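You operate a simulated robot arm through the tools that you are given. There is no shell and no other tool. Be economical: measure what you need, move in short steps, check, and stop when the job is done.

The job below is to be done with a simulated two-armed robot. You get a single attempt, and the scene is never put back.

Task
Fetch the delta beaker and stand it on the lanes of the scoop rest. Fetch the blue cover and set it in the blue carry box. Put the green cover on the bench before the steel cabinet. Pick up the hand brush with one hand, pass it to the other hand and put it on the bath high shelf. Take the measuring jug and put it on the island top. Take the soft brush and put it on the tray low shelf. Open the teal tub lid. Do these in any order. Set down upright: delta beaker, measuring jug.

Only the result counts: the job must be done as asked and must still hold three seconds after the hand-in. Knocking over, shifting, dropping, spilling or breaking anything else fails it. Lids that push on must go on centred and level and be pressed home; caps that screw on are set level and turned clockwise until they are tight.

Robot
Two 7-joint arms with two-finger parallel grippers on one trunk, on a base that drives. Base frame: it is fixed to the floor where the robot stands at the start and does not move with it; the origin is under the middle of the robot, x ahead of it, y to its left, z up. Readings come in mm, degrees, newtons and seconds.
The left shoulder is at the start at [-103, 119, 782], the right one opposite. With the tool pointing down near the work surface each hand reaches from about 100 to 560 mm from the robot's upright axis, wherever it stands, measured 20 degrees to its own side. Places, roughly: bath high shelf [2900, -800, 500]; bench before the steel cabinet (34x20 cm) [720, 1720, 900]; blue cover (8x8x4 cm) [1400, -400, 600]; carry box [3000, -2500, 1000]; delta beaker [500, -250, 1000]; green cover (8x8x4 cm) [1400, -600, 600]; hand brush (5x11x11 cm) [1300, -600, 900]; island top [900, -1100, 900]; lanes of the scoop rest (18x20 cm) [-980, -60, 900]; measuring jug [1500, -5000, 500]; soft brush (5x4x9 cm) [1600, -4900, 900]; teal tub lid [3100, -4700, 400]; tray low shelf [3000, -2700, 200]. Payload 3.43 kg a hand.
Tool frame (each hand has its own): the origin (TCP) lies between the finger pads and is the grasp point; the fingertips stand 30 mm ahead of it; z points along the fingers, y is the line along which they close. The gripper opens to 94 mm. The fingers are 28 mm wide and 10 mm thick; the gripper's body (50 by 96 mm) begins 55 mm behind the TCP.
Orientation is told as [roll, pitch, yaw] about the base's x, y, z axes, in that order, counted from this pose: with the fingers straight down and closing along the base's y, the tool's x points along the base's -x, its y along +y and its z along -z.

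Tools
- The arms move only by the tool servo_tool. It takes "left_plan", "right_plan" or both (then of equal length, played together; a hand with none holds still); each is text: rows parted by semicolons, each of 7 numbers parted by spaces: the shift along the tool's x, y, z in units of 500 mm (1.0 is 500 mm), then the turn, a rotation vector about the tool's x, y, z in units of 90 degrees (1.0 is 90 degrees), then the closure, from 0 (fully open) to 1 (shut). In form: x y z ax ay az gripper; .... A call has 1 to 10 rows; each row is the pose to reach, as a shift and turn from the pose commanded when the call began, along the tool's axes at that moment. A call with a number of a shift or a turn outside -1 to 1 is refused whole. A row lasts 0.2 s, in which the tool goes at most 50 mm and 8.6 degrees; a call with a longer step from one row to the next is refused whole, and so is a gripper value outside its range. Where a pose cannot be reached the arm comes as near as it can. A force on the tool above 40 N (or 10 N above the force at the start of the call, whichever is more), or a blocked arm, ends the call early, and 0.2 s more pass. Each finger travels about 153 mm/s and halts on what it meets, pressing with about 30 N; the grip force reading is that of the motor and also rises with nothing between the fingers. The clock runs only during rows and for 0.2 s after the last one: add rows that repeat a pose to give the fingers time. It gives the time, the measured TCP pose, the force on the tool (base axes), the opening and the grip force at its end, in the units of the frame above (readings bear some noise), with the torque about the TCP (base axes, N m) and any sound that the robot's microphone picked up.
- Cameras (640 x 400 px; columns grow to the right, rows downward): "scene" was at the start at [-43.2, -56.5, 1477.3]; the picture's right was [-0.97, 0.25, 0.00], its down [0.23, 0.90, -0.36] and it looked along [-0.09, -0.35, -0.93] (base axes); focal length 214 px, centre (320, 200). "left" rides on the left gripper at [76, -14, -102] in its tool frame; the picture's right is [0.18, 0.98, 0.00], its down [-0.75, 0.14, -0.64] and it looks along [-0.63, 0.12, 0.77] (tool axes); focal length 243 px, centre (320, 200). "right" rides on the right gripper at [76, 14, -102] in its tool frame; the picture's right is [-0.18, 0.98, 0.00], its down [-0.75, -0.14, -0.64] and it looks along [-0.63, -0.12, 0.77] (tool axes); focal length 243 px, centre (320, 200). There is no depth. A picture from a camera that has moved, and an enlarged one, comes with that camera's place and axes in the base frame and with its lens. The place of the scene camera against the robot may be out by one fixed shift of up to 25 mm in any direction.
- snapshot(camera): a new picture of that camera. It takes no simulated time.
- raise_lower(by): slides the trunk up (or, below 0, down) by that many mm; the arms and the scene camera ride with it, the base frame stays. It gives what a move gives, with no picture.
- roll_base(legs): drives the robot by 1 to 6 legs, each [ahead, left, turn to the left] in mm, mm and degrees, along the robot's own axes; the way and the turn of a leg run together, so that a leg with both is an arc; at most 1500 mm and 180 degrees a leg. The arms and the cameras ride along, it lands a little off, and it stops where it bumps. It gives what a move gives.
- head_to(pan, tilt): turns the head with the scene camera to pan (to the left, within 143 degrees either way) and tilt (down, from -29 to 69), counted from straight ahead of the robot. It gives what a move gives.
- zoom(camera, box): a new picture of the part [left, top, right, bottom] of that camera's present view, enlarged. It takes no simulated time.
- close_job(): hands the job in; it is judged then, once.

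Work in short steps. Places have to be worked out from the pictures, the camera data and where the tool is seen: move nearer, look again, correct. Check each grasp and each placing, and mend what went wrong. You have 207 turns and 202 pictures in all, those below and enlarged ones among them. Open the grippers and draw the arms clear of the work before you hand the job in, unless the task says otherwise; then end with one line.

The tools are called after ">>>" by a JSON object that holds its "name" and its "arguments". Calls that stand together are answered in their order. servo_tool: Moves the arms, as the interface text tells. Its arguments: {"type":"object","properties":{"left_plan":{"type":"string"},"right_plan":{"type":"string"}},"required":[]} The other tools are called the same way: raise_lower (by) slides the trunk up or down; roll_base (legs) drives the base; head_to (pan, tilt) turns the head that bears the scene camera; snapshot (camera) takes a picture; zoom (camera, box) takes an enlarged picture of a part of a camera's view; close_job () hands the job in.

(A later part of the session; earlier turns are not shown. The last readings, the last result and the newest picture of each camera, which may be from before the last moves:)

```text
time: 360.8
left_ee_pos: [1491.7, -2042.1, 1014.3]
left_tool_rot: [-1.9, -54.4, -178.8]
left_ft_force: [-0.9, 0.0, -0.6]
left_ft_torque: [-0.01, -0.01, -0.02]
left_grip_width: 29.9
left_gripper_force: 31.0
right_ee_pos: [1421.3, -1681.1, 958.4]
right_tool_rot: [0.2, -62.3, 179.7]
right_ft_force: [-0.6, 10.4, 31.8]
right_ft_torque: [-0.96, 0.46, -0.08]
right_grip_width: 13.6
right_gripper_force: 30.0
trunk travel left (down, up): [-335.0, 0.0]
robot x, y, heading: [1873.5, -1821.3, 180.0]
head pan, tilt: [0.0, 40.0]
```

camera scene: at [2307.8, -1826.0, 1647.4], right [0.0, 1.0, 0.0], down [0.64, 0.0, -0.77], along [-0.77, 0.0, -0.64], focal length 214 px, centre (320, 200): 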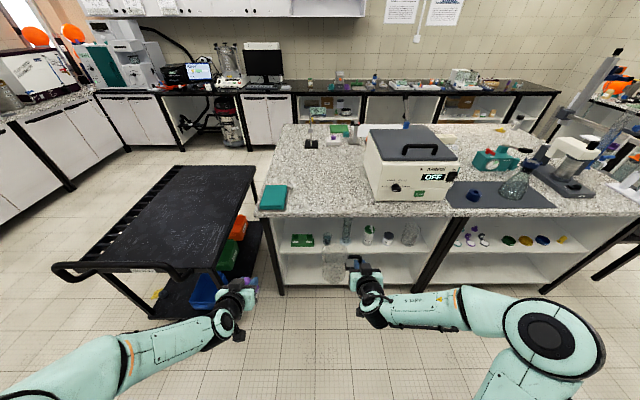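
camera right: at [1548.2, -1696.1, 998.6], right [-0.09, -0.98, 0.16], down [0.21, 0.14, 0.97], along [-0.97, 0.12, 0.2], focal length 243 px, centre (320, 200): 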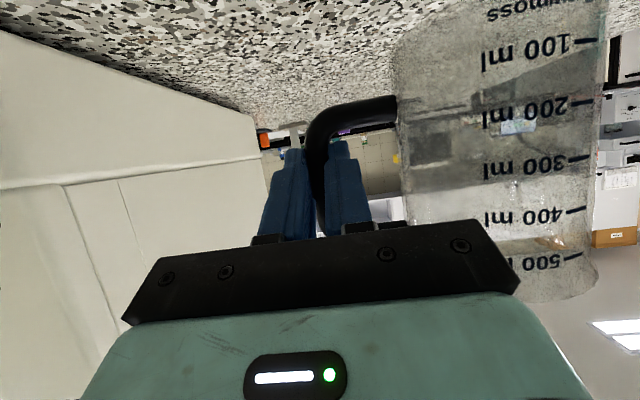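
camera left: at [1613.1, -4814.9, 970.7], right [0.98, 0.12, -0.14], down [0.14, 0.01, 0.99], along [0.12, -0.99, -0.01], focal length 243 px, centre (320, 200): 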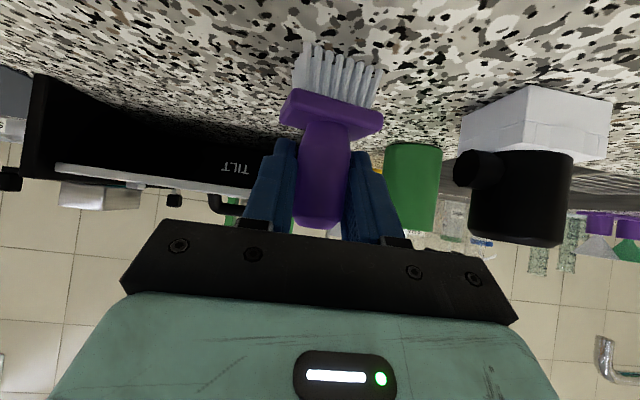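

The jug is on the surface. I relieve the pressure, then open and check it.

>>> {"name": "servo_tool", "arguments": {"right_plan": "-0.007 0 -0.0037 0 0 0 0.95; -0.007 0 -0.0037 0 0 0 0.75; -0.007 0 -0.0037 0 0 0 0.62; -0.007 0 -0.0037 0 0 0 0.62"}}

>>> {"name": "snapshot", "arguments": {"camera": "right"}}

>>> {"name": "zoom", "arguments": {"camera": "scene", "box": [320, 200, 440, 300]}}

```text
time: 361.8
left_ee_pos: [1490.5, -2043.3, 1013.0]
left_tool_rot: [-1.9, -54.3, -178.8]
left_ft_force: [-0.6, 0.0, -1.4]
left_ft_torque: [0.02, 0.0, 0.02]
left_grip_width: 30.2
left_gripper_force: 29.9
right_ee_pos: [1421.0, -1683.7, 959.4]
right_tool_rot: [0.2, -61.9, 179.9]
right_ft_force: [0.6, -0.4, -0.9]
right_ft_torque: [0.0, 0.0, 0.02]
right_grip_width: 36.0
right_gripper_force: 0.0
trunk travel left (down, up): [-335.0, 0.0]
robot x, y, heading: [1873.5, -1819.3, 179.5]
head pan, tilt: [0.0, 40.0]
```

```text
60 pictures are left
camera right: at [1548.6, -1696.3, 939.8], right [-0.09, -0.98, 0.16], down [0.21, 0.14, 0.97], along [-0.97, 0.12, 0.19], focal length 243 px, centre (320, 200)
```

right: 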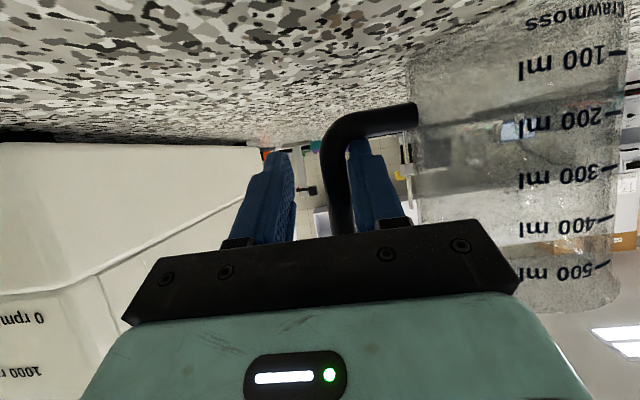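

```text
4.00 times, centred on (380, 250) of scene
camera zoom: at [1845.1, -1823.7, 1647.3], right [0.01, 1.0, 0.0], down [0.64, 0.0, -0.77], along [-0.77, 0.0, -0.64], focal length 858 px, centre (80, 0)
```

zoom: 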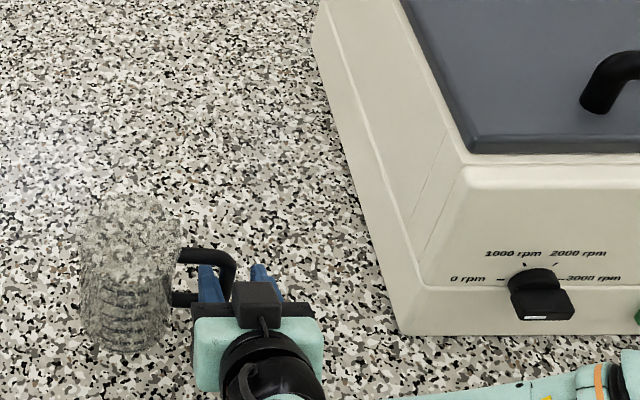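

It stands upright. The inner finger is near the bar, so I shift 6 mm to centre and then withdraw straight back.

>>> {"name": "servo_tool", "arguments": {"right_plan": "0 0.012 0 0 0 0 0.62; 0.019 0.012 -0.035 0 0 0 0.62; 0.047 0.012 -0.088 0 0 0 0.62; 0.085 0.012 -0.16 0 0 0 0.62; 0.11 0.012 -0.21 0 0 0 0.62"}}

>>> {"name": "snapshot", "arguments": {"camera": "right"}}

```text
time: 362.9
left_ee_pos: [1491.1, -2042.5, 1013.5]
left_tool_rot: [-2.1, -54.2, -178.8]
left_ft_force: [-0.5, 0.4, -0.7]
left_ft_torque: [-0.01, 0.01, -0.02]
left_grip_width: 30.1
left_gripper_force: 29.5
right_ee_pos: [1469.2, -1699.8, 959.6]
right_tool_rot: [0.2, -61.9, 179.9]
right_ft_force: [-0.1, 1.3, 1.7]
right_ft_torque: [-0.05, -0.01, -0.05]
right_grip_width: 35.2
right_gripper_force: 0.1
right hand out of reach, approached as far as the arm can: row 3, 4, 5
trunk travel left (down, up): [-335.0, 0.0]
robot x, y, heading: [1872.8, -1821.2, 179.7]
head pan, tilt: [0.0, 40.0]
```

```text
58 pictures are left
camera right: at [1596.3, -1712.6, 940.6], right [-0.09, -0.98, 0.16], down [0.21, 0.14, 0.97], along [-0.97, 0.12, 0.2], focal length 243 px, centre (320, 200)
```

right: 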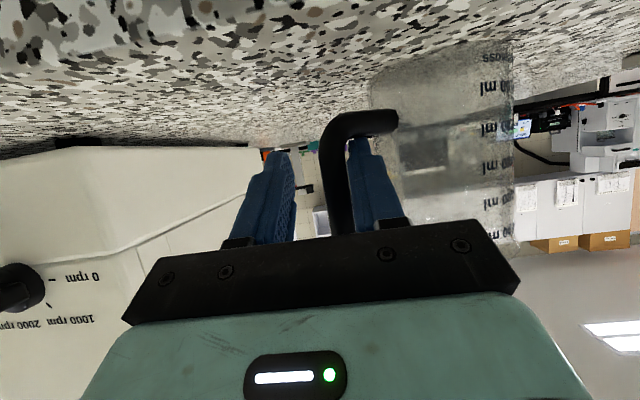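

The arm hit its retraction limit and swung slightly left, rotating the jug a little, but it is still upright. I withdraw instead by driving the base straight back 40 mm.

>>> {"name": "roll_base", "arguments": {"legs": [[-35, 0, 0]]}}

>>> {"name": "snapshot", "arguments": {"camera": "right"}}

>>> {"name": "zoom", "arguments": {"camera": "scene", "box": [320, 180, 440, 280]}}

```text
time: 363.8
left_ee_pos: [1522.7, -2043.9, 1012.8]
left_tool_rot: [-2.1, -54.2, -178.7]
left_ft_force: [1.0, 0.7, 0.7]
left_ft_torque: [0.0, 0.02, 0.01]
left_grip_width: 29.9
left_gripper_force: 29.7
right_ee_pos: [1500.8, -1699.8, 959.0]
right_tool_rot: [0.3, -61.9, 179.9]
right_ft_force: [0.1, 0.0, -0.1]
right_ft_torque: [0.01, 0.04, 0.0]
right_grip_width: 35.6
right_gripper_force: 0.0
trunk travel left (down, up): [-335.0, 0.0]
robot x, y, heading: [1905.0, -1820.3, 179.5]
head pan, tilt: [0.0, 40.0]
```

```text
57 pictures are left
camera right: at [1627.4, -1712.7, 940.9], right [-0.09, -0.98, 0.16], down [0.21, 0.14, 0.97], along [-0.97, 0.12, 0.19], focal length 243 px, centre (320, 200)
```

right: 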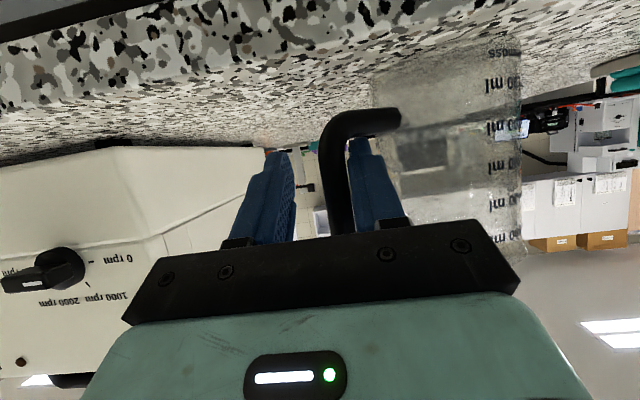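

```text
4.00 times, centred on (380, 230) of scene
camera zoom: at [1876.0, -1823.9, 1647.7], right [0.01, 1.0, 0.0], down [0.64, 0.0, -0.76], along [-0.76, 0.0, -0.64], focal length 858 px, centre (80, 80)
```

zoom: 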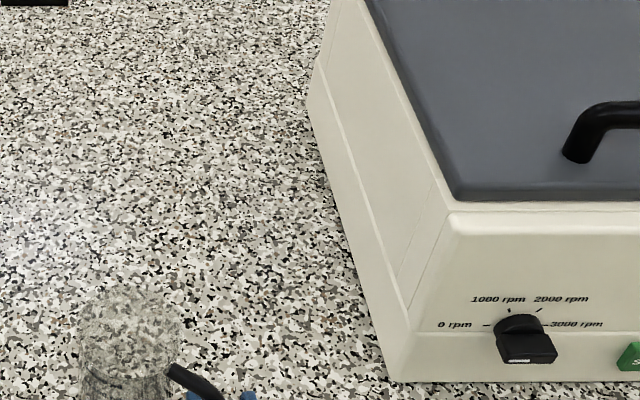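

The jug was dragged about 30 mm: the low fingertip hooks the handle's lower arm. I first send a null move to see whether the commanded pose is still beyond reach.

>>> {"name": "servo_tool", "arguments": {"right_plan": "0 0 0 0 0 0 0.62"}}

```text
time: 364.2
left_ee_pos: [1523.3, -2042.9, 1013.2]
left_tool_rot: [-2.0, -54.1, -178.7]
left_ft_force: [0.1, 0.0, 0.4]
left_ft_torque: [0.01, -0.02, -0.03]
left_grip_width: 30.0
left_gripper_force: 30.2
right_ee_pos: [1502.5, -1698.8, 959.3]
right_tool_rot: [0.2, -61.8, 179.9]
right_ft_force: [0.0, 0.0, -0.3]
right_ft_torque: [-0.01, -0.02, 0.0]
right_grip_width: 35.7
right_gripper_force: 0.0
trunk travel left (down, up): [-335.0, 0.0]
robot x, y, heading: [1907.5, -1818.4, 179.9]
head pan, tilt: [0.0, 40.0]
```

The commanded pose equals the actual one. I raise the hand 12 mm within the handle and look.

>>> {"name": "servo_tool", "arguments": {"right_plan": "-0.0106 0 -0.0056 0 0 0 0.62; -0.0212 0 -0.0113 0 0 0 0.62"}}

>>> {"name": "zoom", "arguments": {"camera": "right", "box": [240, 60, 540, 260]}}

>>> {"name": "head_to", "arguments": {"pan": 0, "tilt": 55}}

>>> {"name": "zoom", "arguments": {"camera": "scene", "box": [300, 120, 440, 240]}}

```text
time: 364.8
left_ee_pos: [1525.1, -2043.8, 1014.0]
left_tool_rot: [-2.1, -54.2, -178.9]
left_ft_force: [0.1, -0.3, 0.1]
left_ft_torque: [0.0, -0.02, 0.0]
left_grip_width: 29.7
left_gripper_force: 30.0
right_ee_pos: [1502.7, -1698.2, 972.2]
right_tool_rot: [0.2, -61.9, 180.0]
right_ft_force: [0.3, -0.1, -0.2]
right_ft_torque: [0.0, 0.01, 0.03]
right_grip_width: 35.6
right_gripper_force: 0.1
trunk travel left (down, up): [-335.0, 0.0]
robot x, y, heading: [1906.8, -1819.6, 179.8]
head pan, tilt: [0.0, 40.0]
```

```text
2.00 times, centred on (390, 160) of right
camera zoom: at [1629.4, -1712.7, 952.6], right [-0.09, -0.98, 0.16], down [0.21, 0.14, 0.97], along [-0.97, 0.12, 0.19], focal length 485 px, centre (180, 280)
```

zoom: 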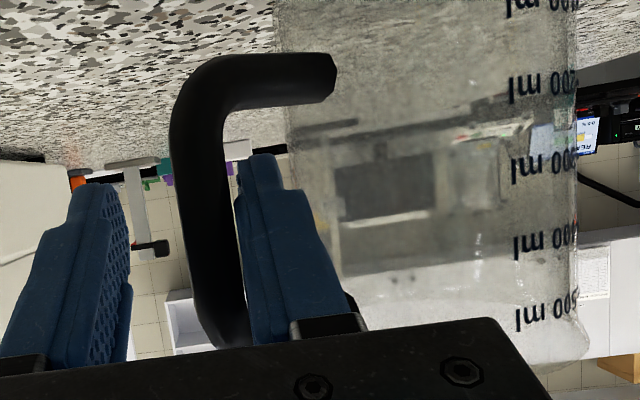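

```text
time: 365.6
left_ee_pos: [1524.7, -2044.2, 1013.7]
left_tool_rot: [-2.0, -54.2, -178.8]
left_ft_force: [0.3, -0.6, -0.9]
left_ft_torque: [0.02, -0.02, 0.01]
left_grip_width: 29.7
left_gripper_force: 30.2
right_ee_pos: [1502.4, -1699.4, 971.5]
right_tool_rot: [0.2, -61.9, 179.9]
right_ft_force: [-0.9, 0.1, -0.1]
right_ft_torque: [-0.05, -0.02, -0.01]
right_grip_width: 35.9
right_gripper_force: 0.1
trunk travel left (down, up): [-335.0, 0.0]
robot x, y, heading: [1905.4, -1825.3, 179.7]
head pan, tilt: [0.0, 55.0]
```

```text
3.33 times, centred on (370, 180) of scene
camera zoom: at [1891.6, -1823.9, 1626.7], right [0.01, 1.0, 0.0], down [0.82, 0.0, -0.57], along [-0.57, 0.0, -0.82], focal length 715 px, centre (153, 267)
```

zoom: 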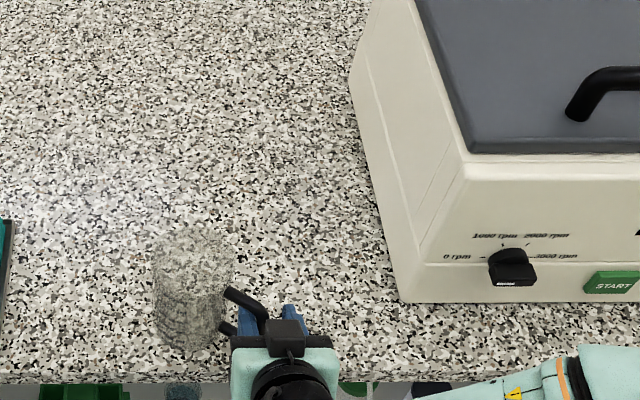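

Jug upright, about 40 mm from the edge, and the fingertip is now clear above the handle's lower arm. I back off 35 mm and check.

>>> {"name": "roll_base", "arguments": {"legs": [[-35, 0, 0]]}}

>>> {"name": "zoom", "arguments": {"camera": "scene", "box": [300, 120, 440, 240]}}

>>> {"name": "snapshot", "arguments": {"camera": "right"}}

```text
time: 366.4
left_ee_pos: [1555.9, -2043.4, 1014.5]
left_tool_rot: [-2.1, -54.2, -178.8]
left_ft_force: [0.1, -0.1, -1.1]
left_ft_torque: [-0.01, -0.01, -0.07]
left_grip_width: 29.9
left_gripper_force: 30.0
right_ee_pos: [1535.7, -1698.7, 971.9]
right_tool_rot: [0.2, -61.8, 179.9]
right_ft_force: [-0.8, -0.6, 0.6]
right_ft_torque: [-0.01, 0.0, 0.03]
right_grip_width: 35.5
right_gripper_force: 0.1
trunk travel left (down, up): [-335.0, 0.0]
robot x, y, heading: [1937.3, -1824.5, 179.6]
head pan, tilt: [0.0, 55.0]
```

```text
3.33 times, centred on (370, 180) of scene
camera zoom: at [1923.7, -1824.1, 1627.1], right [0.01, 1.0, 0.0], down [0.82, 0.0, -0.57], along [-0.57, 0.0, -0.82], focal length 715 px, centre (153, 267)
```

zoom: 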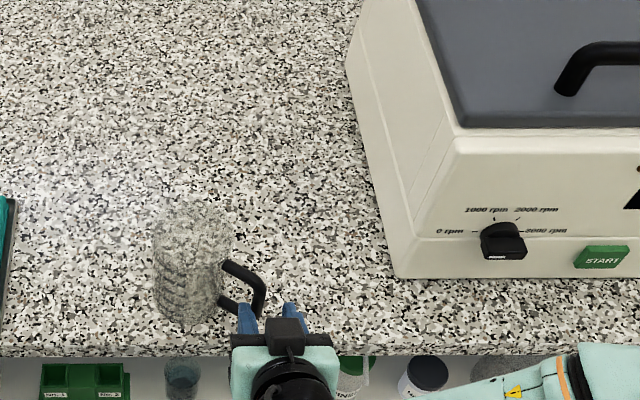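

```text
52 pictures are left
camera right: at [1661.7, -1712.9, 953.0], right [-0.09, -0.98, 0.16], down [0.21, 0.14, 0.97], along [-0.97, 0.12, 0.2], focal length 243 px, centre (320, 200)
```

right: 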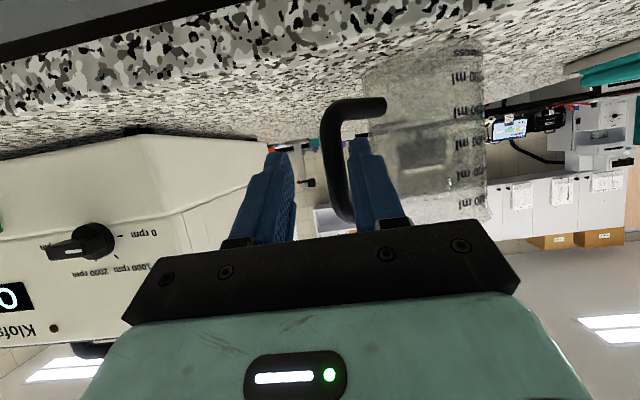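

The jug stays put now, so I continue backing away.

>>> {"name": "roll_base", "arguments": {"legs": [[-60, 0, 0]]}}

>>> {"name": "roll_base", "arguments": {"legs": [[-250, 0, 0]]}}

>>> {"name": "head_to", "arguments": {"pan": 0, "tilt": 40}}

>>> {"name": "zoom", "arguments": {"camera": "scene", "box": [240, 120, 440, 260]}}

```text
time: 367.4
left_ee_pos: [1616.0, -2043.2, 1013.9]
left_tool_rot: [-2.1, -54.2, -178.8]
left_ft_force: [0.0, -0.3, 0.3]
left_ft_torque: [-0.03, -0.01, 0.01]
left_grip_width: 30.0
left_gripper_force: 29.5
right_ee_pos: [1593.9, -1699.6, 971.8]
right_tool_rot: [0.1, -61.9, 179.8]
right_ft_force: [0.2, 0.0, 0.8]
right_ft_torque: [-0.02, -0.01, -0.02]
right_grip_width: 35.6
right_gripper_force: 0.0
trunk travel left (down, up): [-335.0, 0.0]
robot x, y, heading: [1997.6, -1822.5, 179.7]
head pan, tilt: [0.0, 55.0]
```

```text
time: 369.2
left_ee_pos: [1864.6, -2044.9, 1014.2]
left_tool_rot: [-2.0, -54.3, -178.9]
left_ft_force: [0.4, -0.6, -1.3]
left_ft_torque: [-0.01, 0.02, 0.03]
left_grip_width: 29.8
left_gripper_force: 29.8
right_ee_pos: [1843.4, -1699.9, 972.7]
right_tool_rot: [0.2, -61.9, 179.7]
right_ft_force: [0.6, -0.3, 0.1]
right_ft_torque: [0.01, -0.01, -0.02]
right_grip_width: 35.7
right_gripper_force: 0.0
trunk travel left (down, up): [-335.0, 0.0]
robot x, y, heading: [2246.2, -1821.1, 179.6]
head pan, tilt: [0.0, 55.0]
```

```text
time: 370.0
left_ee_pos: [1863.4, -2044.0, 1013.7]
left_tool_rot: [-2.1, -54.3, -178.9]
left_ft_force: [0.4, 0.8, -0.2]
left_ft_torque: [0.0, -0.01, 0.0]
left_grip_width: 29.9
left_gripper_force: 29.9
right_ee_pos: [1844.7, -1700.9, 971.8]
right_tool_rot: [0.2, -61.9, 179.7]
right_ft_force: [-0.3, 0.0, 0.2]
right_ft_torque: [-0.01, -0.03, 0.01]
right_grip_width: 35.6
right_gripper_force: 0.0
trunk travel left (down, up): [-335.0, 0.0]
robot x, y, heading: [2244.8, -1826.9, 179.7]
head pan, tilt: [0.0, 40.0]
```

```text
2.86 times, centred on (340, 190) of scene
camera zoom: at [2220.2, -1826.1, 1647.3], right [0.01, 1.0, 0.0], down [0.64, -0.01, -0.77], along [-0.77, 0.01, -0.64], focal length 613 px, centre (263, 229)
```

zoom: 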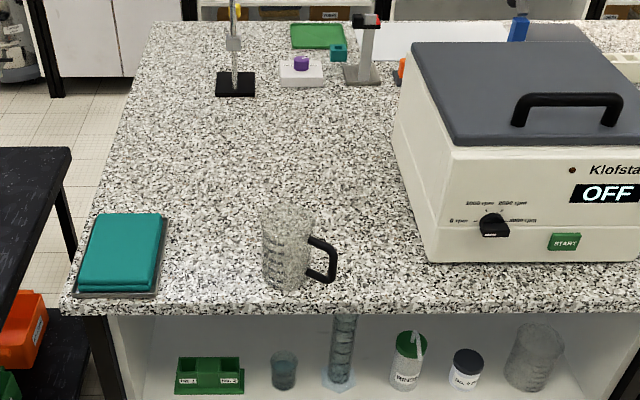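

The jug stands on the island top. Next is the soft brush: I tuck both hands into downward poses so I can turn near the bench.

>>> {"name": "servo_tool", "arguments": {"left_plan": "0.01 -0.018 -0.037 0 0.067 0 0.8; 0.02 -0.036 -0.073 0 0.134 0 0.8; 0.03 -0.053 -0.11 0 0.201 0 0.8; 0.04 -0.071 -0.147 0 0.268 0 0.8; 0.05 -0.089 -0.183 0 0.335 0 0.8; 0.059 -0.107 -0.22 0 0.402 0 0.8; 0.069 -0.124 -0.257 0 0.469 0 0.8; 0.079 -0.142 -0.293 0 0.536 0 0.8; 0.089 -0.16 -0.33 0 0.603 0 0.8", "right_plan": "0.008 0 -0.044 0 0.0765 0 0.4; 0.016 0 -0.087 0 0.153 0 0.4; 0.024 0 -0.131 0 0.23 0 0.4; 0.032 0 -0.174 0 0.306 0 0.4; 0.04 0 -0.218 0 0.383 0 0.4; 0.048 0 -0.261 0 0.459 0 0.4; 0.056 0 -0.305 0 0.536 0 0.4; 0.064 0 -0.348 0 0.612 0 0.4; 0.072 0 -0.392 0 0.689 0 0.4"}}

>>> {"name": "snapshot", "arguments": {"camera": "scene"}}

```text
time: 372.0
left_ee_pos: [2026.9, -1967.6, 1075.6]
left_tool_rot: [-1.1, 0.0, 179.4]
left_ft_force: [-0.7, 0.8, -0.1]
left_ft_torque: [0.02, 0.01, 0.0]
left_grip_width: 29.8
left_gripper_force: 29.8
right_ee_pos: [2034.8, -1701.9, 1032.0]
right_tool_rot: [0.1, 0.1, 180.0]
right_ft_force: [-0.1, -0.2, -0.4]
right_ft_torque: [-0.01, -0.03, 0.0]
right_grip_width: 56.5
right_gripper_force: 0.0
right hand out of reach, approached as far as the arm can: row 1, 2
trunk travel left (down, up): [-335.0, 0.0]
robot x, y, heading: [2247.5, -1820.0, 179.7]
head pan, tilt: [0.0, 40.0]
```

```text
50 pictures are left
camera scene: at [2220.0, -1826.6, 1647.3], right [0.01, 1.0, 0.0], down [0.64, 0.0, -0.77], along [-0.77, 0.01, -0.64], focal length 214 px, centre (320, 200)
```

scene: 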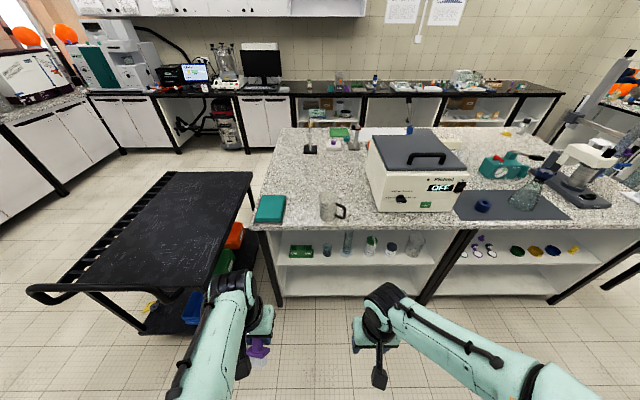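

I turn south, drive alongside the bench to y of about -2740 at x of about 2325, then turn to face it.

>>> {"name": "roll_base", "arguments": {"legs": [[0, 0, 90], [900, 78, 0], [0, 0, 90]]}}

>>> {"name": "head_to", "arguments": {"pan": 0, "tilt": 45}}

>>> {"name": "raise_lower", "arguments": {"by": -330}}

>>> {"name": "snapshot", "arguments": {"camera": "scene"}}

```text
time: 384.3
left_ee_pos: [2542.7, -2579.2, 1075.4]
left_tool_rot: [-1.2, 0.0, -1.4]
left_ft_force: [0.3, -0.2, -0.8]
left_ft_torque: [-0.01, -0.02, 0.01]
left_grip_width: 29.8
left_gripper_force: 30.0
right_ee_pos: [2531.1, -2846.2, 1031.8]
right_tool_rot: [0.1, 0.1, -0.9]
right_ft_force: [-0.4, -0.4, -0.8]
right_ft_torque: [0.0, 0.03, 0.01]
right_grip_width: 56.6
right_gripper_force: 0.1
trunk travel left (down, up): [-335.0, 0.0]
robot x, y, heading: [2320.0, -2722.9, -1.0]
head pan, tilt: [0.0, 40.0]
```

```text
time: 385.0
left_ee_pos: [2542.5, -2579.5, 1076.1]
left_tool_rot: [-1.3, 0.0, -1.3]
left_ft_force: [0.6, 1.0, -0.7]
left_ft_torque: [0.02, -0.01, 0.0]
left_grip_width: 30.1
left_gripper_force: 29.9
right_ee_pos: [2530.7, -2845.5, 1031.0]
right_tool_rot: [0.1, 0.1, -0.9]
right_ft_force: [0.3, 1.1, 0.2]
right_ft_torque: [0.02, 0.0, 0.01]
right_grip_width: 56.5
right_gripper_force: 0.1
trunk travel left (down, up): [-335.0, 0.0]
robot x, y, heading: [2318.3, -2718.9, -1.1]
head pan, tilt: [0.0, 45.0]
```

```text
time: 388.2
left_ee_pos: [2541.4, -2578.8, 744.2]
left_tool_rot: [-1.2, 0.0, -1.3]
left_ft_force: [1.0, -0.3, -1.5]
left_ft_torque: [-0.03, -0.01, 0.03]
left_grip_width: 29.7
left_gripper_force: 30.5
right_ee_pos: [2531.6, -2846.2, 702.3]
right_tool_rot: [0.1, 0.2, -0.8]
right_ft_force: [-0.1, -0.1, 0.6]
right_ft_torque: [0.0, 0.03, 0.01]
right_grip_width: 56.5
right_gripper_force: 0.1
trunk travel left (down, up): [-5.0, 330.0]
robot x, y, heading: [2316.7, -2717.8, -1.4]
head pan, tilt: [0.0, 45.0]
```

```text
49 pictures are left
camera scene: at [2419.0, -2723.7, 1302.9], right [-0.02, -1.0, 0.0], down [-0.71, 0.01, -0.71], along [0.71, -0.02, -0.71], focal length 214 px, centre (320, 200)
```

scene: 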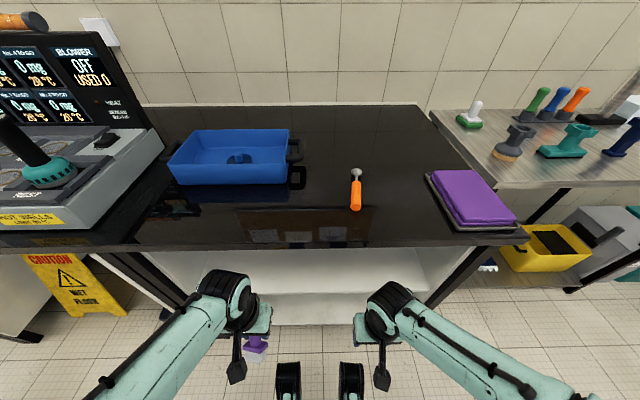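

I check the shelves with the right wrist camera.

>>> {"name": "snapshot", "arguments": {"camera": "right"}}

>>> {"name": "snapshot", "arguments": {"camera": "left"}}

```text
48 pictures are left
camera right: at [2455.4, -2829.4, 804.5], right [0.2, 0.98, 0.0], down [0.75, -0.15, 0.64], along [0.63, -0.13, -0.77], focal length 243 px, centre (320, 200)
```

right: 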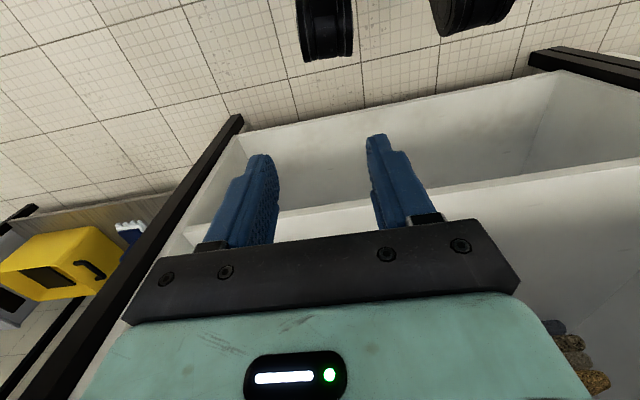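

```text
47 pictures are left
camera left: at [2465.0, -2590.0, 846.4], right [-0.16, 0.99, -0.02], down [0.76, 0.14, 0.64], along [0.63, 0.09, -0.77], focal length 243 px, centre (320, 200)
```

left: 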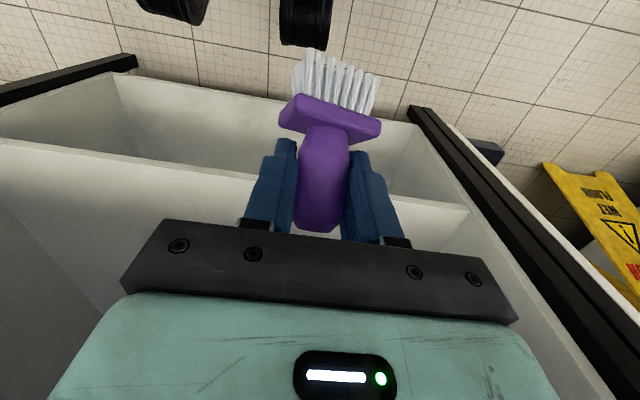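

The low shelf computes to z of about 134, with its front edge at x of about 2712 and the upper shelf at about 520. I tilt and lower the left hand to enter between the shelves.

>>> {"name": "servo_tool", "arguments": {"left_plan": "-0.025 0 0.086 0 -0.0695 0 0.8; -0.05 0 0.172 0 -0.139 0 0.8; -0.074 0 0.258 0 -0.2085 0 0.8; -0.099 0 0.344 0 -0.278 0 0.8; -0.124 0 0.43 0 -0.3475 0 0.8; -0.149 0 0.516 0 -0.417 0 0.8; -0.173 0 0.602 0 -0.4865 0 0.8; -0.198 0 0.688 0 -0.556 0 0.8"}}

>>> {"name": "snapshot", "arguments": {"camera": "left"}}

>>> {"name": "snapshot", "arguments": {"camera": "scene"}}

```text
time: 389.9
left_ee_pos: [2632.7, -2593.8, 438.6]
left_tool_rot: [-2.9, -45.8, 0.2]
left_ft_force: [0.6, 0.1, -1.0]
left_ft_torque: [0.02, -0.04, 0.04]
left_grip_width: 29.9
left_gripper_force: 29.6
left hand out of reach, approached as far as the arm can: row 5
right_ee_pos: [2534.4, -2853.1, 696.7]
right_tool_rot: [-0.4, 0.0, -2.1]
right_ft_force: [0.9, -2.0, 0.0]
right_ft_torque: [0.17, 0.12, 0.0]
right_grip_width: 56.4
right_gripper_force: 0.0
trunk travel left (down, up): [-5.0, 330.0]
robot x, y, heading: [2320.0, -2718.0, -1.2]
head pan, tilt: [0.0, 45.0]
stopped in row 8 (right hand): the force on the tool passed its limit at 140 N (the readings are from after the stop); the commanded pose is now the measured one
```

```text
46 pictures are left
camera left: at [2506.1, -2605.4, 453.3], right [-0.1, 0.98, -0.17], down [0.07, 0.17, 0.98], along [0.99, 0.08, -0.09], focal length 243 px, centre (320, 200)
```

left: 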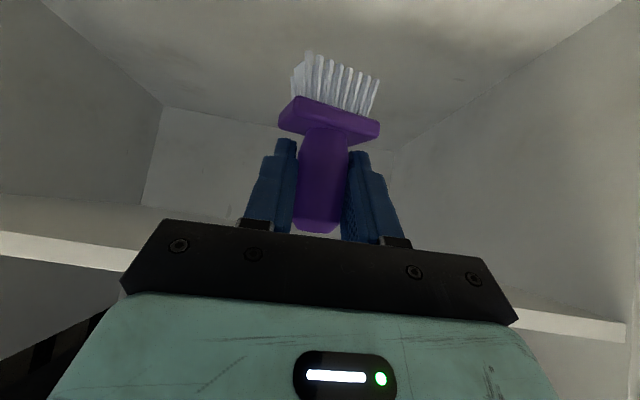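

```text
45 pictures are left
camera scene: at [2418.7, -2723.7, 1303.0], right [-0.02, -1.0, 0.0], down [-0.71, 0.02, -0.71], along [0.71, -0.02, -0.71], focal length 214 px, centre (320, 200)
```

scene: 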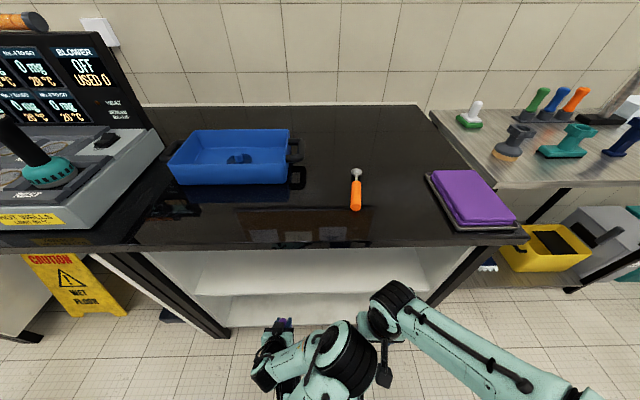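

The left elbow swung into my right hand. I move the right hand outward and up, then look at the situation again.

>>> {"name": "servo_tool", "arguments": {"right_plan": "0 -0.06 -0.02 0 0 0 0.4; 0 -0.12 -0.08 0 0 0 0.4; 0 -0.18 -0.14 0 0 0 0.4; 0 -0.24 -0.2 0 0 0 0.4; 0 -0.3 -0.24 0 0 0 0.4"}}

>>> {"name": "servo_tool", "arguments": {"left_plan": "0.03 0 0.03 0 0 0 0.8; 0.05 0 0.06 0 0 0 0.8; 0.07 0 0.1 0 0 0 0.8; 0.09 0 0.14 0 0 0 0.8"}}

>>> {"name": "snapshot", "arguments": {"camera": "scene"}}

```text
time: 391.1
left_ee_pos: [2635.5, -2596.2, 437.7]
left_tool_rot: [-2.8, -45.9, 0.3]
left_ft_force: [-0.2, 0.1, -0.2]
left_ft_torque: [-0.01, -0.05, 0.02]
left_grip_width: 29.9
left_gripper_force: 29.9
right_ee_pos: [2530.5, -3003.3, 818.1]
right_tool_rot: [-0.4, 0.2, -2.1]
right_ft_force: [0.2, 0.4, 0.0]
right_ft_torque: [-0.04, 0.02, -0.01]
right_grip_width: 56.5
right_gripper_force: 0.1
trunk travel left (down, up): [-5.0, 330.0]
robot x, y, heading: [2318.1, -2722.0, -1.4]
head pan, tilt: [0.0, 45.0]
```

```text
time: 391.9
left_ee_pos: [2641.4, -2594.2, 390.5]
left_tool_rot: [-3.0, -45.9, 0.5]
left_ft_force: [0.2, 0.3, 0.8]
left_ft_torque: [-0.06, 0.25, -0.11]
left_grip_width: 29.9
left_gripper_force: 29.6
right_ee_pos: [2530.1, -3003.4, 818.4]
right_tool_rot: [-0.4, 0.1, -2.0]
right_ft_force: [0.1, -0.7, 0.2]
right_ft_torque: [-0.01, -0.04, 0.01]
right_grip_width: 56.5
right_gripper_force: 0.0
trunk travel left (down, up): [-5.0, 330.0]
robot x, y, heading: [2319.8, -2717.3, -1.3]
head pan, tilt: [0.0, 45.0]
stopped in row 3 (left hand): the force on the tool passed its limit at 105 N (the readings are from after the stop); the commanded pose is now the measured one
```

```text
44 pictures are left
camera scene: at [2418.9, -2723.7, 1302.9], right [-0.02, -1.0, 0.0], down [-0.71, 0.02, -0.71], along [0.71, -0.02, -0.71], focal length 214 px, centre (320, 200)
```

scene: 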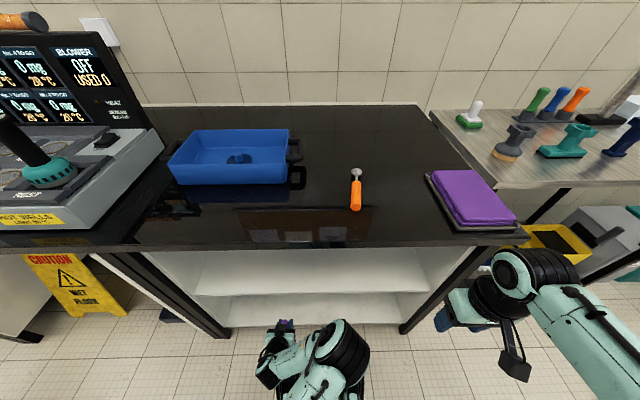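

The hand fouls my own base front, so I need more extension. I raise the hand, move along the bench to y of about -3220 (south of the cart) and back to x of about 2200 so the arm can reach out further.

>>> {"name": "servo_tool", "arguments": {"left_plan": "-0.058 0 -0.055 0 0 0 0.8; -0.115 0 -0.11 0 0 0 0.8; -0.173 0 -0.167 0 0 0 0.8"}}

>>> {"name": "roll_base", "arguments": {"legs": [[0, -505, 1.3], [-110, 0, 0]]}}

>>> {"name": "snapshot", "arguments": {"camera": "scene"}}

>>> {"name": "snapshot", "arguments": {"camera": "left"}}

```text
time: 392.7
left_ee_pos: [2643.8, -2591.3, 510.6]
left_tool_rot: [-3.0, -45.9, 0.7]
left_ft_force: [-0.1, 0.7, -0.3]
left_ft_torque: [0.02, 0.02, 0.01]
left_grip_width: 30.2
left_gripper_force: 30.3
right_ee_pos: [2529.5, -3003.0, 816.8]
right_tool_rot: [-0.4, 0.2, -2.2]
right_ft_force: [-0.7, 0.0, 0.5]
right_ft_torque: [-0.01, -0.01, -0.01]
right_grip_width: 56.4
right_gripper_force: 0.0
trunk travel left (down, up): [-5.0, 330.0]
robot x, y, heading: [2319.2, -2720.4, -1.2]
head pan, tilt: [0.0, 45.0]
```

```text
time: 398.4
left_ee_pos: [2525.5, -3091.0, 511.2]
left_tool_rot: [-3.0, -46.0, 1.8]
left_ft_force: [0.0, 0.1, -0.3]
left_ft_torque: [0.0, -0.02, 0.0]
left_grip_width: 30.1
left_gripper_force: 29.5
right_ee_pos: [2421.2, -3506.9, 817.6]
right_tool_rot: [-0.4, 0.2, -0.9]
right_ft_force: [-0.4, 0.1, 0.6]
right_ft_torque: [-0.03, -0.01, 0.01]
right_grip_width: 56.5
right_gripper_force: 0.0
trunk travel left (down, up): [-5.0, 330.0]
robot x, y, heading: [2203.8, -3228.7, 0.0]
head pan, tilt: [0.0, 45.0]
```

```text
43 pictures are left
camera scene: at [2303.6, -3229.8, 1302.9], right [0.0, -1.0, 0.0], down [-0.71, 0.0, -0.71], along [0.71, 0.0, -0.71], focal length 214 px, centre (320, 200)
```

scene: 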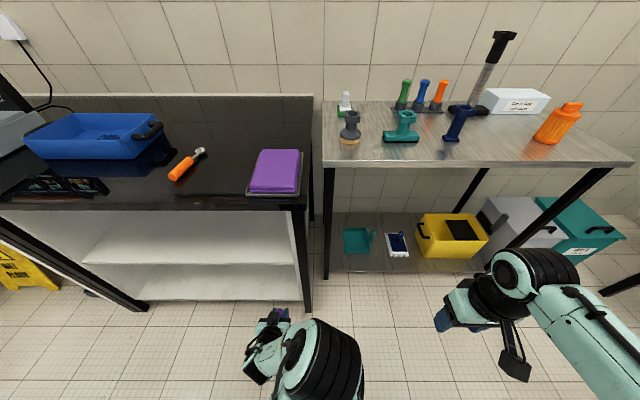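

```text
42 pictures are left
camera left: at [2396.9, -3105.1, 525.9], right [-0.12, 0.98, -0.17], down [0.06, 0.18, 0.98], along [0.99, 0.11, -0.08], focal length 243 px, centre (320, 200)
```

left: 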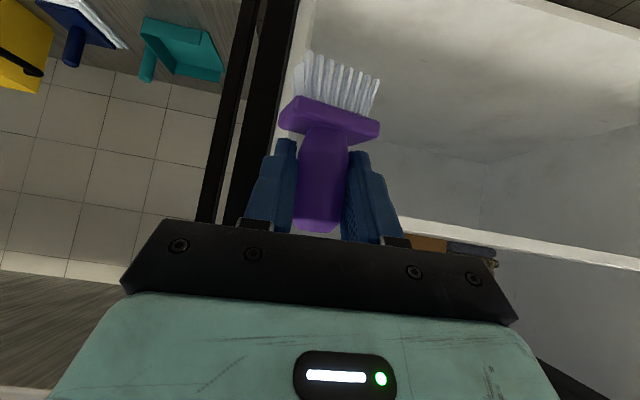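

Here the base is clear. I move the left hand to y of about -2980, lower and forward, then check.

>>> {"name": "servo_tool", "arguments": {"left_plan": "0.005 0.044 0.069 -0.004 -0.009 0.003 0.8; 0.011 0.089 0.138 -0.008 -0.018 0.006 0.8; 0.016 0.133 0.208 -0.011 -0.026 0.008 0.8; 0.022 0.178 0.277 -0.015 -0.035 0.011 0.8; 0.027 0.222 0.346 -0.019 -0.044 0.014 0.8"}}

>>> {"name": "snapshot", "arguments": {"camera": "scene"}}

```text
time: 399.6
left_ee_pos: [2616.3, -3046.7, 435.7]
left_tool_rot: [0.0, -49.8, 0.3]
left_ft_force: [0.1, -1.0, -0.4]
left_ft_torque: [0.0, 0.04, -0.03]
left_grip_width: 30.1
left_gripper_force: 29.7
left hand out of reach, approached as far as the arm can: row 3, 4, 5
right_ee_pos: [2420.6, -3506.4, 818.3]
right_tool_rot: [-0.4, 0.2, -0.9]
right_ft_force: [0.6, 0.6, -0.5]
right_ft_torque: [-0.02, 0.01, 0.02]
right_grip_width: 56.3
right_gripper_force: 0.1
trunk travel left (down, up): [-5.0, 330.0]
robot x, y, heading: [2205.9, -3227.7, 0.1]
head pan, tilt: [0.0, 45.0]
```

```text
41 pictures are left
camera scene: at [2304.0, -3229.8, 1302.9], right [0.0, -1.0, 0.0], down [-0.71, 0.0, -0.71], along [0.71, 0.0, -0.71], focal length 214 px, centre (320, 200)
```

scene: 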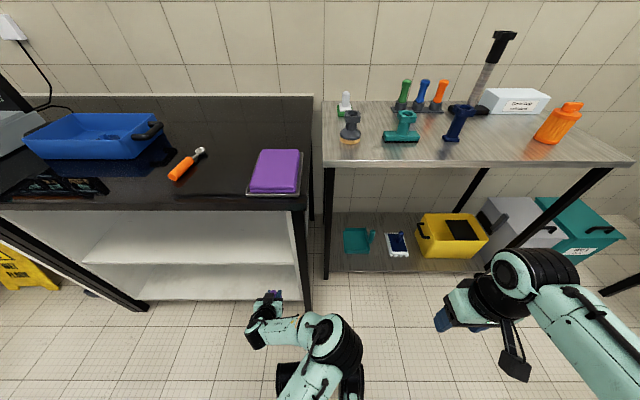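

The arm is jammed in its current elbow posture. The brush's orientation isn't critical, so I try a steeper tool tilt (30°) while lowering here in front of the shelf to see how low I can reach.

>>> {"name": "servo_tool", "arguments": {"left_plan": "0.03 0 0.025 0 0.075 0 0.8; 0.08 0 0.067 0 0.15 0 0.8; 0.141 0 0.118 0 0.222 0 0.8; 0.202 0 0.17 0 0.222 0 0.8; 0.264 0 0.221 0 0.222 0 0.8; 0.306 0 0.257 0 0.222 0 0.8"}}

>>> {"name": "snapshot", "arguments": {"camera": "left"}}

```text
time: 401.1
left_ee_pos: [2574.6, -3108.3, 344.6]
left_tool_rot: [0.1, -30.0, 0.2]
left_ft_force: [-1.2, 0.3, -0.9]
left_ft_torque: [-0.02, 0.0, 0.03]
left_grip_width: 29.9
left_gripper_force: 30.2
left hand out of reach, approached as far as the arm can: row 1, 2, 3, 4, 5, 6
right_ee_pos: [2421.6, -3506.1, 817.1]
right_tool_rot: [-0.4, 0.2, -0.8]
right_ft_force: [0.4, -0.1, 0.3]
right_ft_torque: [0.01, 0.03, -0.02]
right_grip_width: 56.3
right_gripper_force: 0.0
trunk travel left (down, up): [-5.0, 330.0]
robot x, y, heading: [2204.5, -3226.9, 0.0]
head pan, tilt: [0.0, 45.0]
```

```text
40 pictures are left
camera left: at [2456.2, -3123.7, 393.5], right [-0.16, 0.98, -0.09], down [0.33, 0.14, 0.93], along [0.93, 0.12, -0.35], focal length 243 px, centre (320, 200)
```

left: 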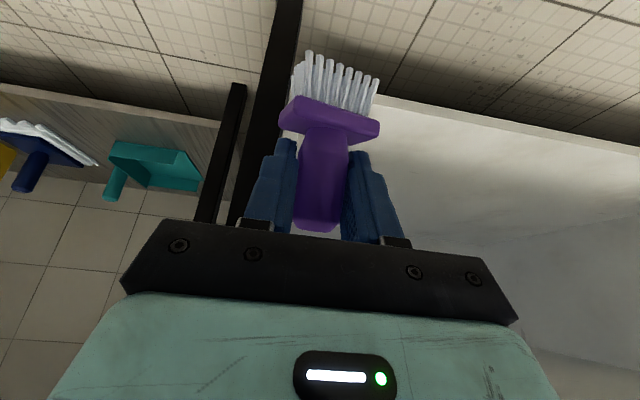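

The limit looks like an elbow-posture problem. I back up 110 mm, raise and extend the arm far out first, and will then try descending from there.

>>> {"name": "roll_base", "arguments": {"legs": [[-110, 0, 0]]}}

>>> {"name": "servo_tool", "arguments": {"left_plan": "-0.072 0.02 -0.032 0 -0.028 0 0.8; -0.144 0.039 -0.064 0 -0.056 0 0.8; -0.216 0.058 -0.096 0 -0.083 0 0.8; -0.288 0.078 -0.128 0 -0.111 0 0.8; -0.359 0.098 -0.161 0 -0.139 0 0.8; -0.431 0.117 -0.193 0 -0.167 0 0.8; -0.503 0.137 -0.225 0 -0.194 0 0.8; -0.575 0.156 -0.257 0 -0.222 0 0.8"}}

>>> {"name": "servo_tool", "arguments": {"left_plan": "0.0613 0 0.0514 0 0 0 0.8; 0.1226 0 0.1028 0 0 0 0.8; 0.184 0 0.154 0 0 0 0.8; 0.245 0 0.206 0 0 0 0.8; 0.306 0 0.257 0 0 0 0.8; 0.368 0 0.308 0 0 0 0.8"}}

>>> {"name": "snapshot", "arguments": {"camera": "scene"}}

```text
time: 402.2
left_ee_pos: [2465.4, -3109.6, 344.1]
left_tool_rot: [0.2, -29.9, 0.2]
left_ft_force: [-0.1, 0.6, -1.4]
left_ft_torque: [0.01, -0.02, -0.02]
left_grip_width: 29.9
left_gripper_force: 30.1
right_ee_pos: [2311.7, -3506.3, 817.5]
right_tool_rot: [-0.4, 0.1, -0.7]
right_ft_force: [0.6, -0.2, -0.3]
right_ft_torque: [0.01, 0.0, -0.01]
right_grip_width: 56.4
right_gripper_force: 0.0
trunk travel left (down, up): [-5.0, 330.0]
robot x, y, heading: [2096.8, -3229.3, 0.1]
head pan, tilt: [0.0, 45.0]
```

```text
time: 404.0
left_ee_pos: [2650.3, -3029.9, 598.3]
left_tool_rot: [0.0, -50.0, 0.2]
left_ft_force: [-0.3, -0.6, 0.1]
left_ft_torque: [-0.02, 0.04, 0.0]
left_grip_width: 29.8
left_gripper_force: 30.3
right_ee_pos: [2312.2, -3505.5, 817.9]
right_tool_rot: [-0.4, 0.2, -0.7]
right_ft_force: [0.6, 0.0, -0.5]
right_ft_torque: [-0.01, 0.0, 0.0]
right_grip_width: 56.2
right_gripper_force: 0.0
trunk travel left (down, up): [-5.0, 330.0]
robot x, y, heading: [2098.2, -3225.8, 0.0]
head pan, tilt: [0.0, 45.0]
```

```text
time: 405.4
left_ee_pos: [2592.7, -3087.4, 442.8]
left_tool_rot: [0.2, -49.9, 0.2]
left_ft_force: [0.4, 0.3, 1.0]
left_ft_torque: [0.0, -0.01, 0.0]
left_grip_width: 29.8
left_gripper_force: 30.5
left hand out of reach, approached as far as the arm can: row 1, 2, 3, 4, 5, 6
right_ee_pos: [2312.3, -3506.4, 817.3]
right_tool_rot: [-0.4, 0.2, -0.7]
right_ft_force: [-0.8, -0.2, 0.3]
right_ft_torque: [-0.01, 0.01, -0.01]
right_grip_width: 56.6
right_gripper_force: 0.0
trunk travel left (down, up): [-5.0, 330.0]
robot x, y, heading: [2095.2, -3223.8, 0.1]
head pan, tilt: [0.0, 45.0]
```

```text
39 pictures are left
camera scene: at [2194.6, -3230.0, 1302.9], right [0.0, -1.0, 0.0], down [-0.71, 0.0, -0.71], along [0.71, 0.0, -0.71], focal length 214 px, centre (320, 200)
```

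scene: 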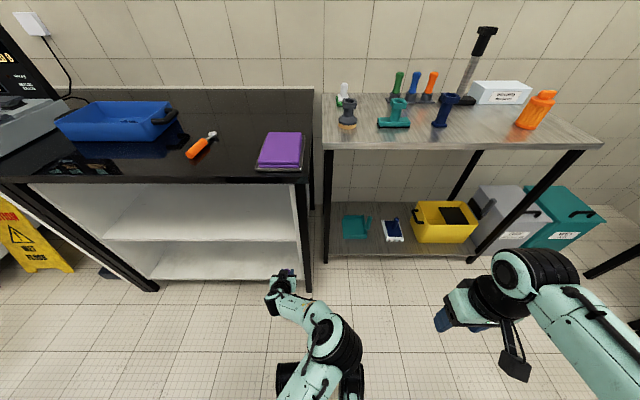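

Forward reach gets limited low down. Letting the arm hang sideways should allow lower reach, so I reconfigure the left hand to point to the robot's left here in free space.

>>> {"name": "servo_tool", "arguments": {"left_plan": "-0.012 0.05 -0.053 -0.064 0 -0.054 0.8; -0.023 0.1 -0.107 -0.128 0 -0.107 0.8; -0.035 0.15 -0.16 -0.191 0 -0.161 0.8; -0.047 0.2 -0.213 -0.255 0 -0.214 0.8; -0.058 0.25 -0.267 -0.319 0 -0.268 0.8; -0.07 0.3 -0.32 -0.383 0 -0.3215 0.8"}}

>>> {"name": "servo_tool", "arguments": {"left_plan": "0.024 0.083 -0.029 -0.055 0 -0.046 0.8; 0.048 0.166 -0.057 -0.109 0 -0.092 0.8; 0.072 0.249 -0.086 -0.164 0 -0.138 0.8; 0.095 0.331 -0.114 -0.219 0 -0.184 0.8; 0.119 0.414 -0.143 -0.274 0 -0.23 0.8; 0.143 0.497 -0.171 -0.328 0 -0.276 0.8; 0.167 0.58 -0.2 -0.383 0 -0.3215 0.8"}}

```text
time: 406.8
left_ee_pos: [2490.5, -2938.7, 572.9]
left_tool_rot: [0.3, -49.9, 45.2]
left_ft_force: [0.8, 0.1, -0.7]
left_ft_torque: [0.01, -0.03, -0.03]
left_grip_width: 29.7
left_gripper_force: 30.1
right_ee_pos: [2313.1, -3506.8, 817.7]
right_tool_rot: [-0.4, 0.2, -0.7]
right_ft_force: [0.0, 0.7, 0.7]
right_ft_torque: [-0.01, 0.0, 0.03]
right_grip_width: 56.4
right_gripper_force: 0.2
trunk travel left (down, up): [-5.0, 330.0]
robot x, y, heading: [2097.0, -3230.5, 0.3]
head pan, tilt: [0.0, 45.0]
```

```text
time: 408.4
left_ee_pos: [2256.8, -2801.3, 567.7]
left_tool_rot: [0.4, -49.9, 90.3]
left_ft_force: [-0.1, -0.3, 0.1]
left_ft_torque: [0.01, 0.0, -0.02]
left_grip_width: 29.9
left_gripper_force: 30.4
left hand out of reach, approached as far as the arm can: row 4, 5, 6, 7
right_ee_pos: [2312.9, -3505.1, 818.0]
right_tool_rot: [-0.3, 0.1, -0.7]
right_ft_force: [0.1, -0.4, 0.2]
right_ft_torque: [0.01, 0.01, 0.03]
right_grip_width: 56.5
right_gripper_force: 0.1
trunk travel left (down, up): [-5.0, 330.0]
robot x, y, heading: [2094.6, -3227.4, 0.3]
head pan, tilt: [0.0, 45.0]
```

The sideways pose is reached (160 ahead, 427 left). I test lowering here.

>>> {"name": "servo_tool", "arguments": {"left_plan": "0.067 0 0.0563 0 0 0 0.8; 0.134 0 0.1125 0 0 0 0.8; 0.201 0 0.169 0 0 0 0.8; 0.268 0 0.225 0 0 0 0.8; 0.335 0 0.281 0 0 0 0.8; 0.402 0 0.3375 0 0 0 0.8; 0.469 0 0.394 0 0 0 0.8; 0.536 0 0.45 0 0 0 0.8"}}

>>> {"name": "head_to", "arguments": {"pan": 60, "tilt": 60}}

>>> {"name": "snapshot", "arguments": {"camera": "scene"}}

```text
time: 410.2
left_ee_pos: [2262.7, -2926.3, 394.5]
left_tool_rot: [0.2, -50.0, 90.1]
left_ft_force: [-1.2, 0.4, -0.6]
left_ft_torque: [-0.03, 0.03, -0.03]
left_grip_width: 29.6
left_gripper_force: 30.7
left hand out of reach, approached as far as the arm can: row 1, 2, 3, 4, 5, 6, 7, 8
right_ee_pos: [2313.3, -3505.8, 817.5]
right_tool_rot: [-0.4, 0.2, -0.7]
right_ft_force: [-0.8, -0.7, 0.0]
right_ft_torque: [0.01, -0.02, 0.01]
right_grip_width: 56.5
right_gripper_force: 0.0
trunk travel left (down, up): [-5.0, 330.0]
robot x, y, heading: [2094.4, -3228.4, 0.2]
head pan, tilt: [0.0, 45.0]
```

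```text
time: 411.5
left_ee_pos: [2263.8, -2925.9, 394.2]
left_tool_rot: [0.2, -50.1, 90.2]
left_ft_force: [-0.2, 0.6, -0.9]
left_ft_torque: [0.0, 0.02, -0.02]
left_grip_width: 29.7
left_gripper_force: 30.0
right_ee_pos: [2312.5, -3507.0, 818.0]
right_tool_rot: [-0.4, 0.2, -0.7]
right_ft_force: [0.2, 0.3, 0.7]
right_ft_torque: [0.03, -0.01, 0.02]
right_grip_width: 56.7
right_gripper_force: 0.1
trunk travel left (down, up): [-5.0, 330.0]
robot x, y, heading: [2095.4, -3227.6, 0.4]
head pan, tilt: [60.0, 60.0]
```

```text
38 pictures are left
camera scene: at [2146.5, -3172.5, 1283.5], right [0.87, -0.5, 0.0], down [-0.43, -0.75, -0.5], along [0.25, 0.43, -0.87], focal length 214 px, centre (320, 200)
```

scene: 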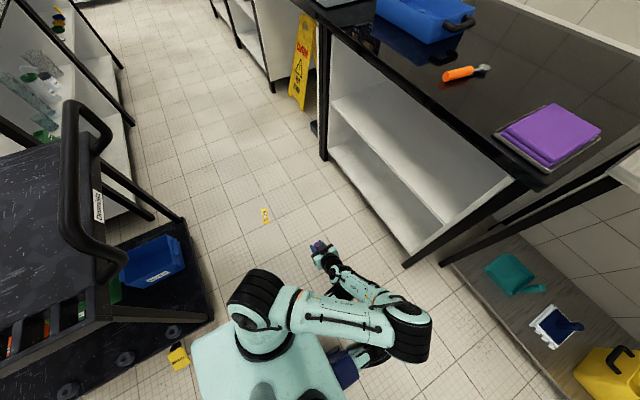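

The view shows the upper arm seemingly stuck near a shoulder limit. I test how low the hand gets with the tool straight down at my left side.

>>> {"name": "servo_tool", "arguments": {"left_plan": "0.024 0.042 0.0455 0 0.0695 0 0.8; 0.0475 0.084 0.091 0 0.139 0 0.8; 0.071 0.126 0.1365 0 0.2085 0 0.8; 0.095 0.168 0.182 0 0.278 0 0.8; 0.119 0.21 0.2275 0 0.3475 0 0.8; 0.1425 0.252 0.273 0 0.417 0 0.8; 0.166 0.294 0.3185 0 0.4865 0 0.8; 0.19 0.336 0.364 0 0.556 0 0.8"}}

>>> {"name": "snapshot", "arguments": {"camera": "scene"}}

```text
time: 413.4
left_ee_pos: [2215.7, -3031.6, 362.0]
left_tool_rot: [0.4, -3.8, 91.6]
left_ft_force: [-0.8, 11.5, 2.7]
left_ft_torque: [0.24, -0.02, 0.16]
left_grip_width: 30.0
left_gripper_force: 29.8
left hand out of reach, approached as far as the arm can: row 1, 2, 3, 4, 5, 6, 7, 8
right_ee_pos: [2313.0, -3506.2, 817.7]
right_tool_rot: [-0.4, 0.3, -0.7]
right_ft_force: [-0.3, -0.4, 0.8]
right_ft_torque: [0.01, -0.01, -0.03]
right_grip_width: 56.3
right_gripper_force: 0.1
trunk travel left (down, up): [-5.0, 330.0]
robot x, y, heading: [2097.4, -3229.9, -0.0]
head pan, tilt: [60.0, 60.0]
stopped in row 8 (left hand): the force on the tool passed its limit at 50 N (the readings are from after the stop); the commanded pose is now the measured one
```

```text
37 pictures are left
camera scene: at [2146.4, -3172.4, 1283.5], right [0.87, -0.5, 0.0], down [-0.43, -0.75, -0.5], along [0.25, 0.43, -0.87], focal length 214 px, centre (320, 200)
```

scene: 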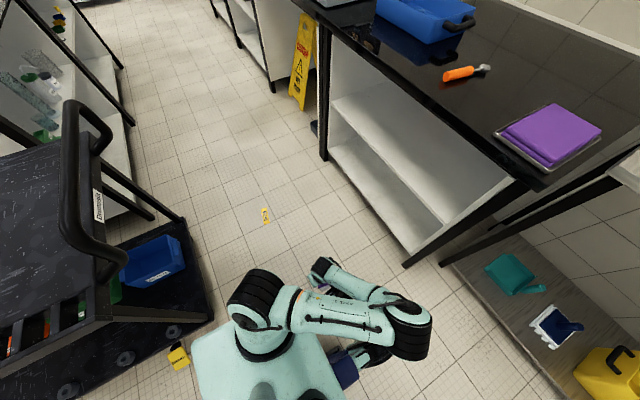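

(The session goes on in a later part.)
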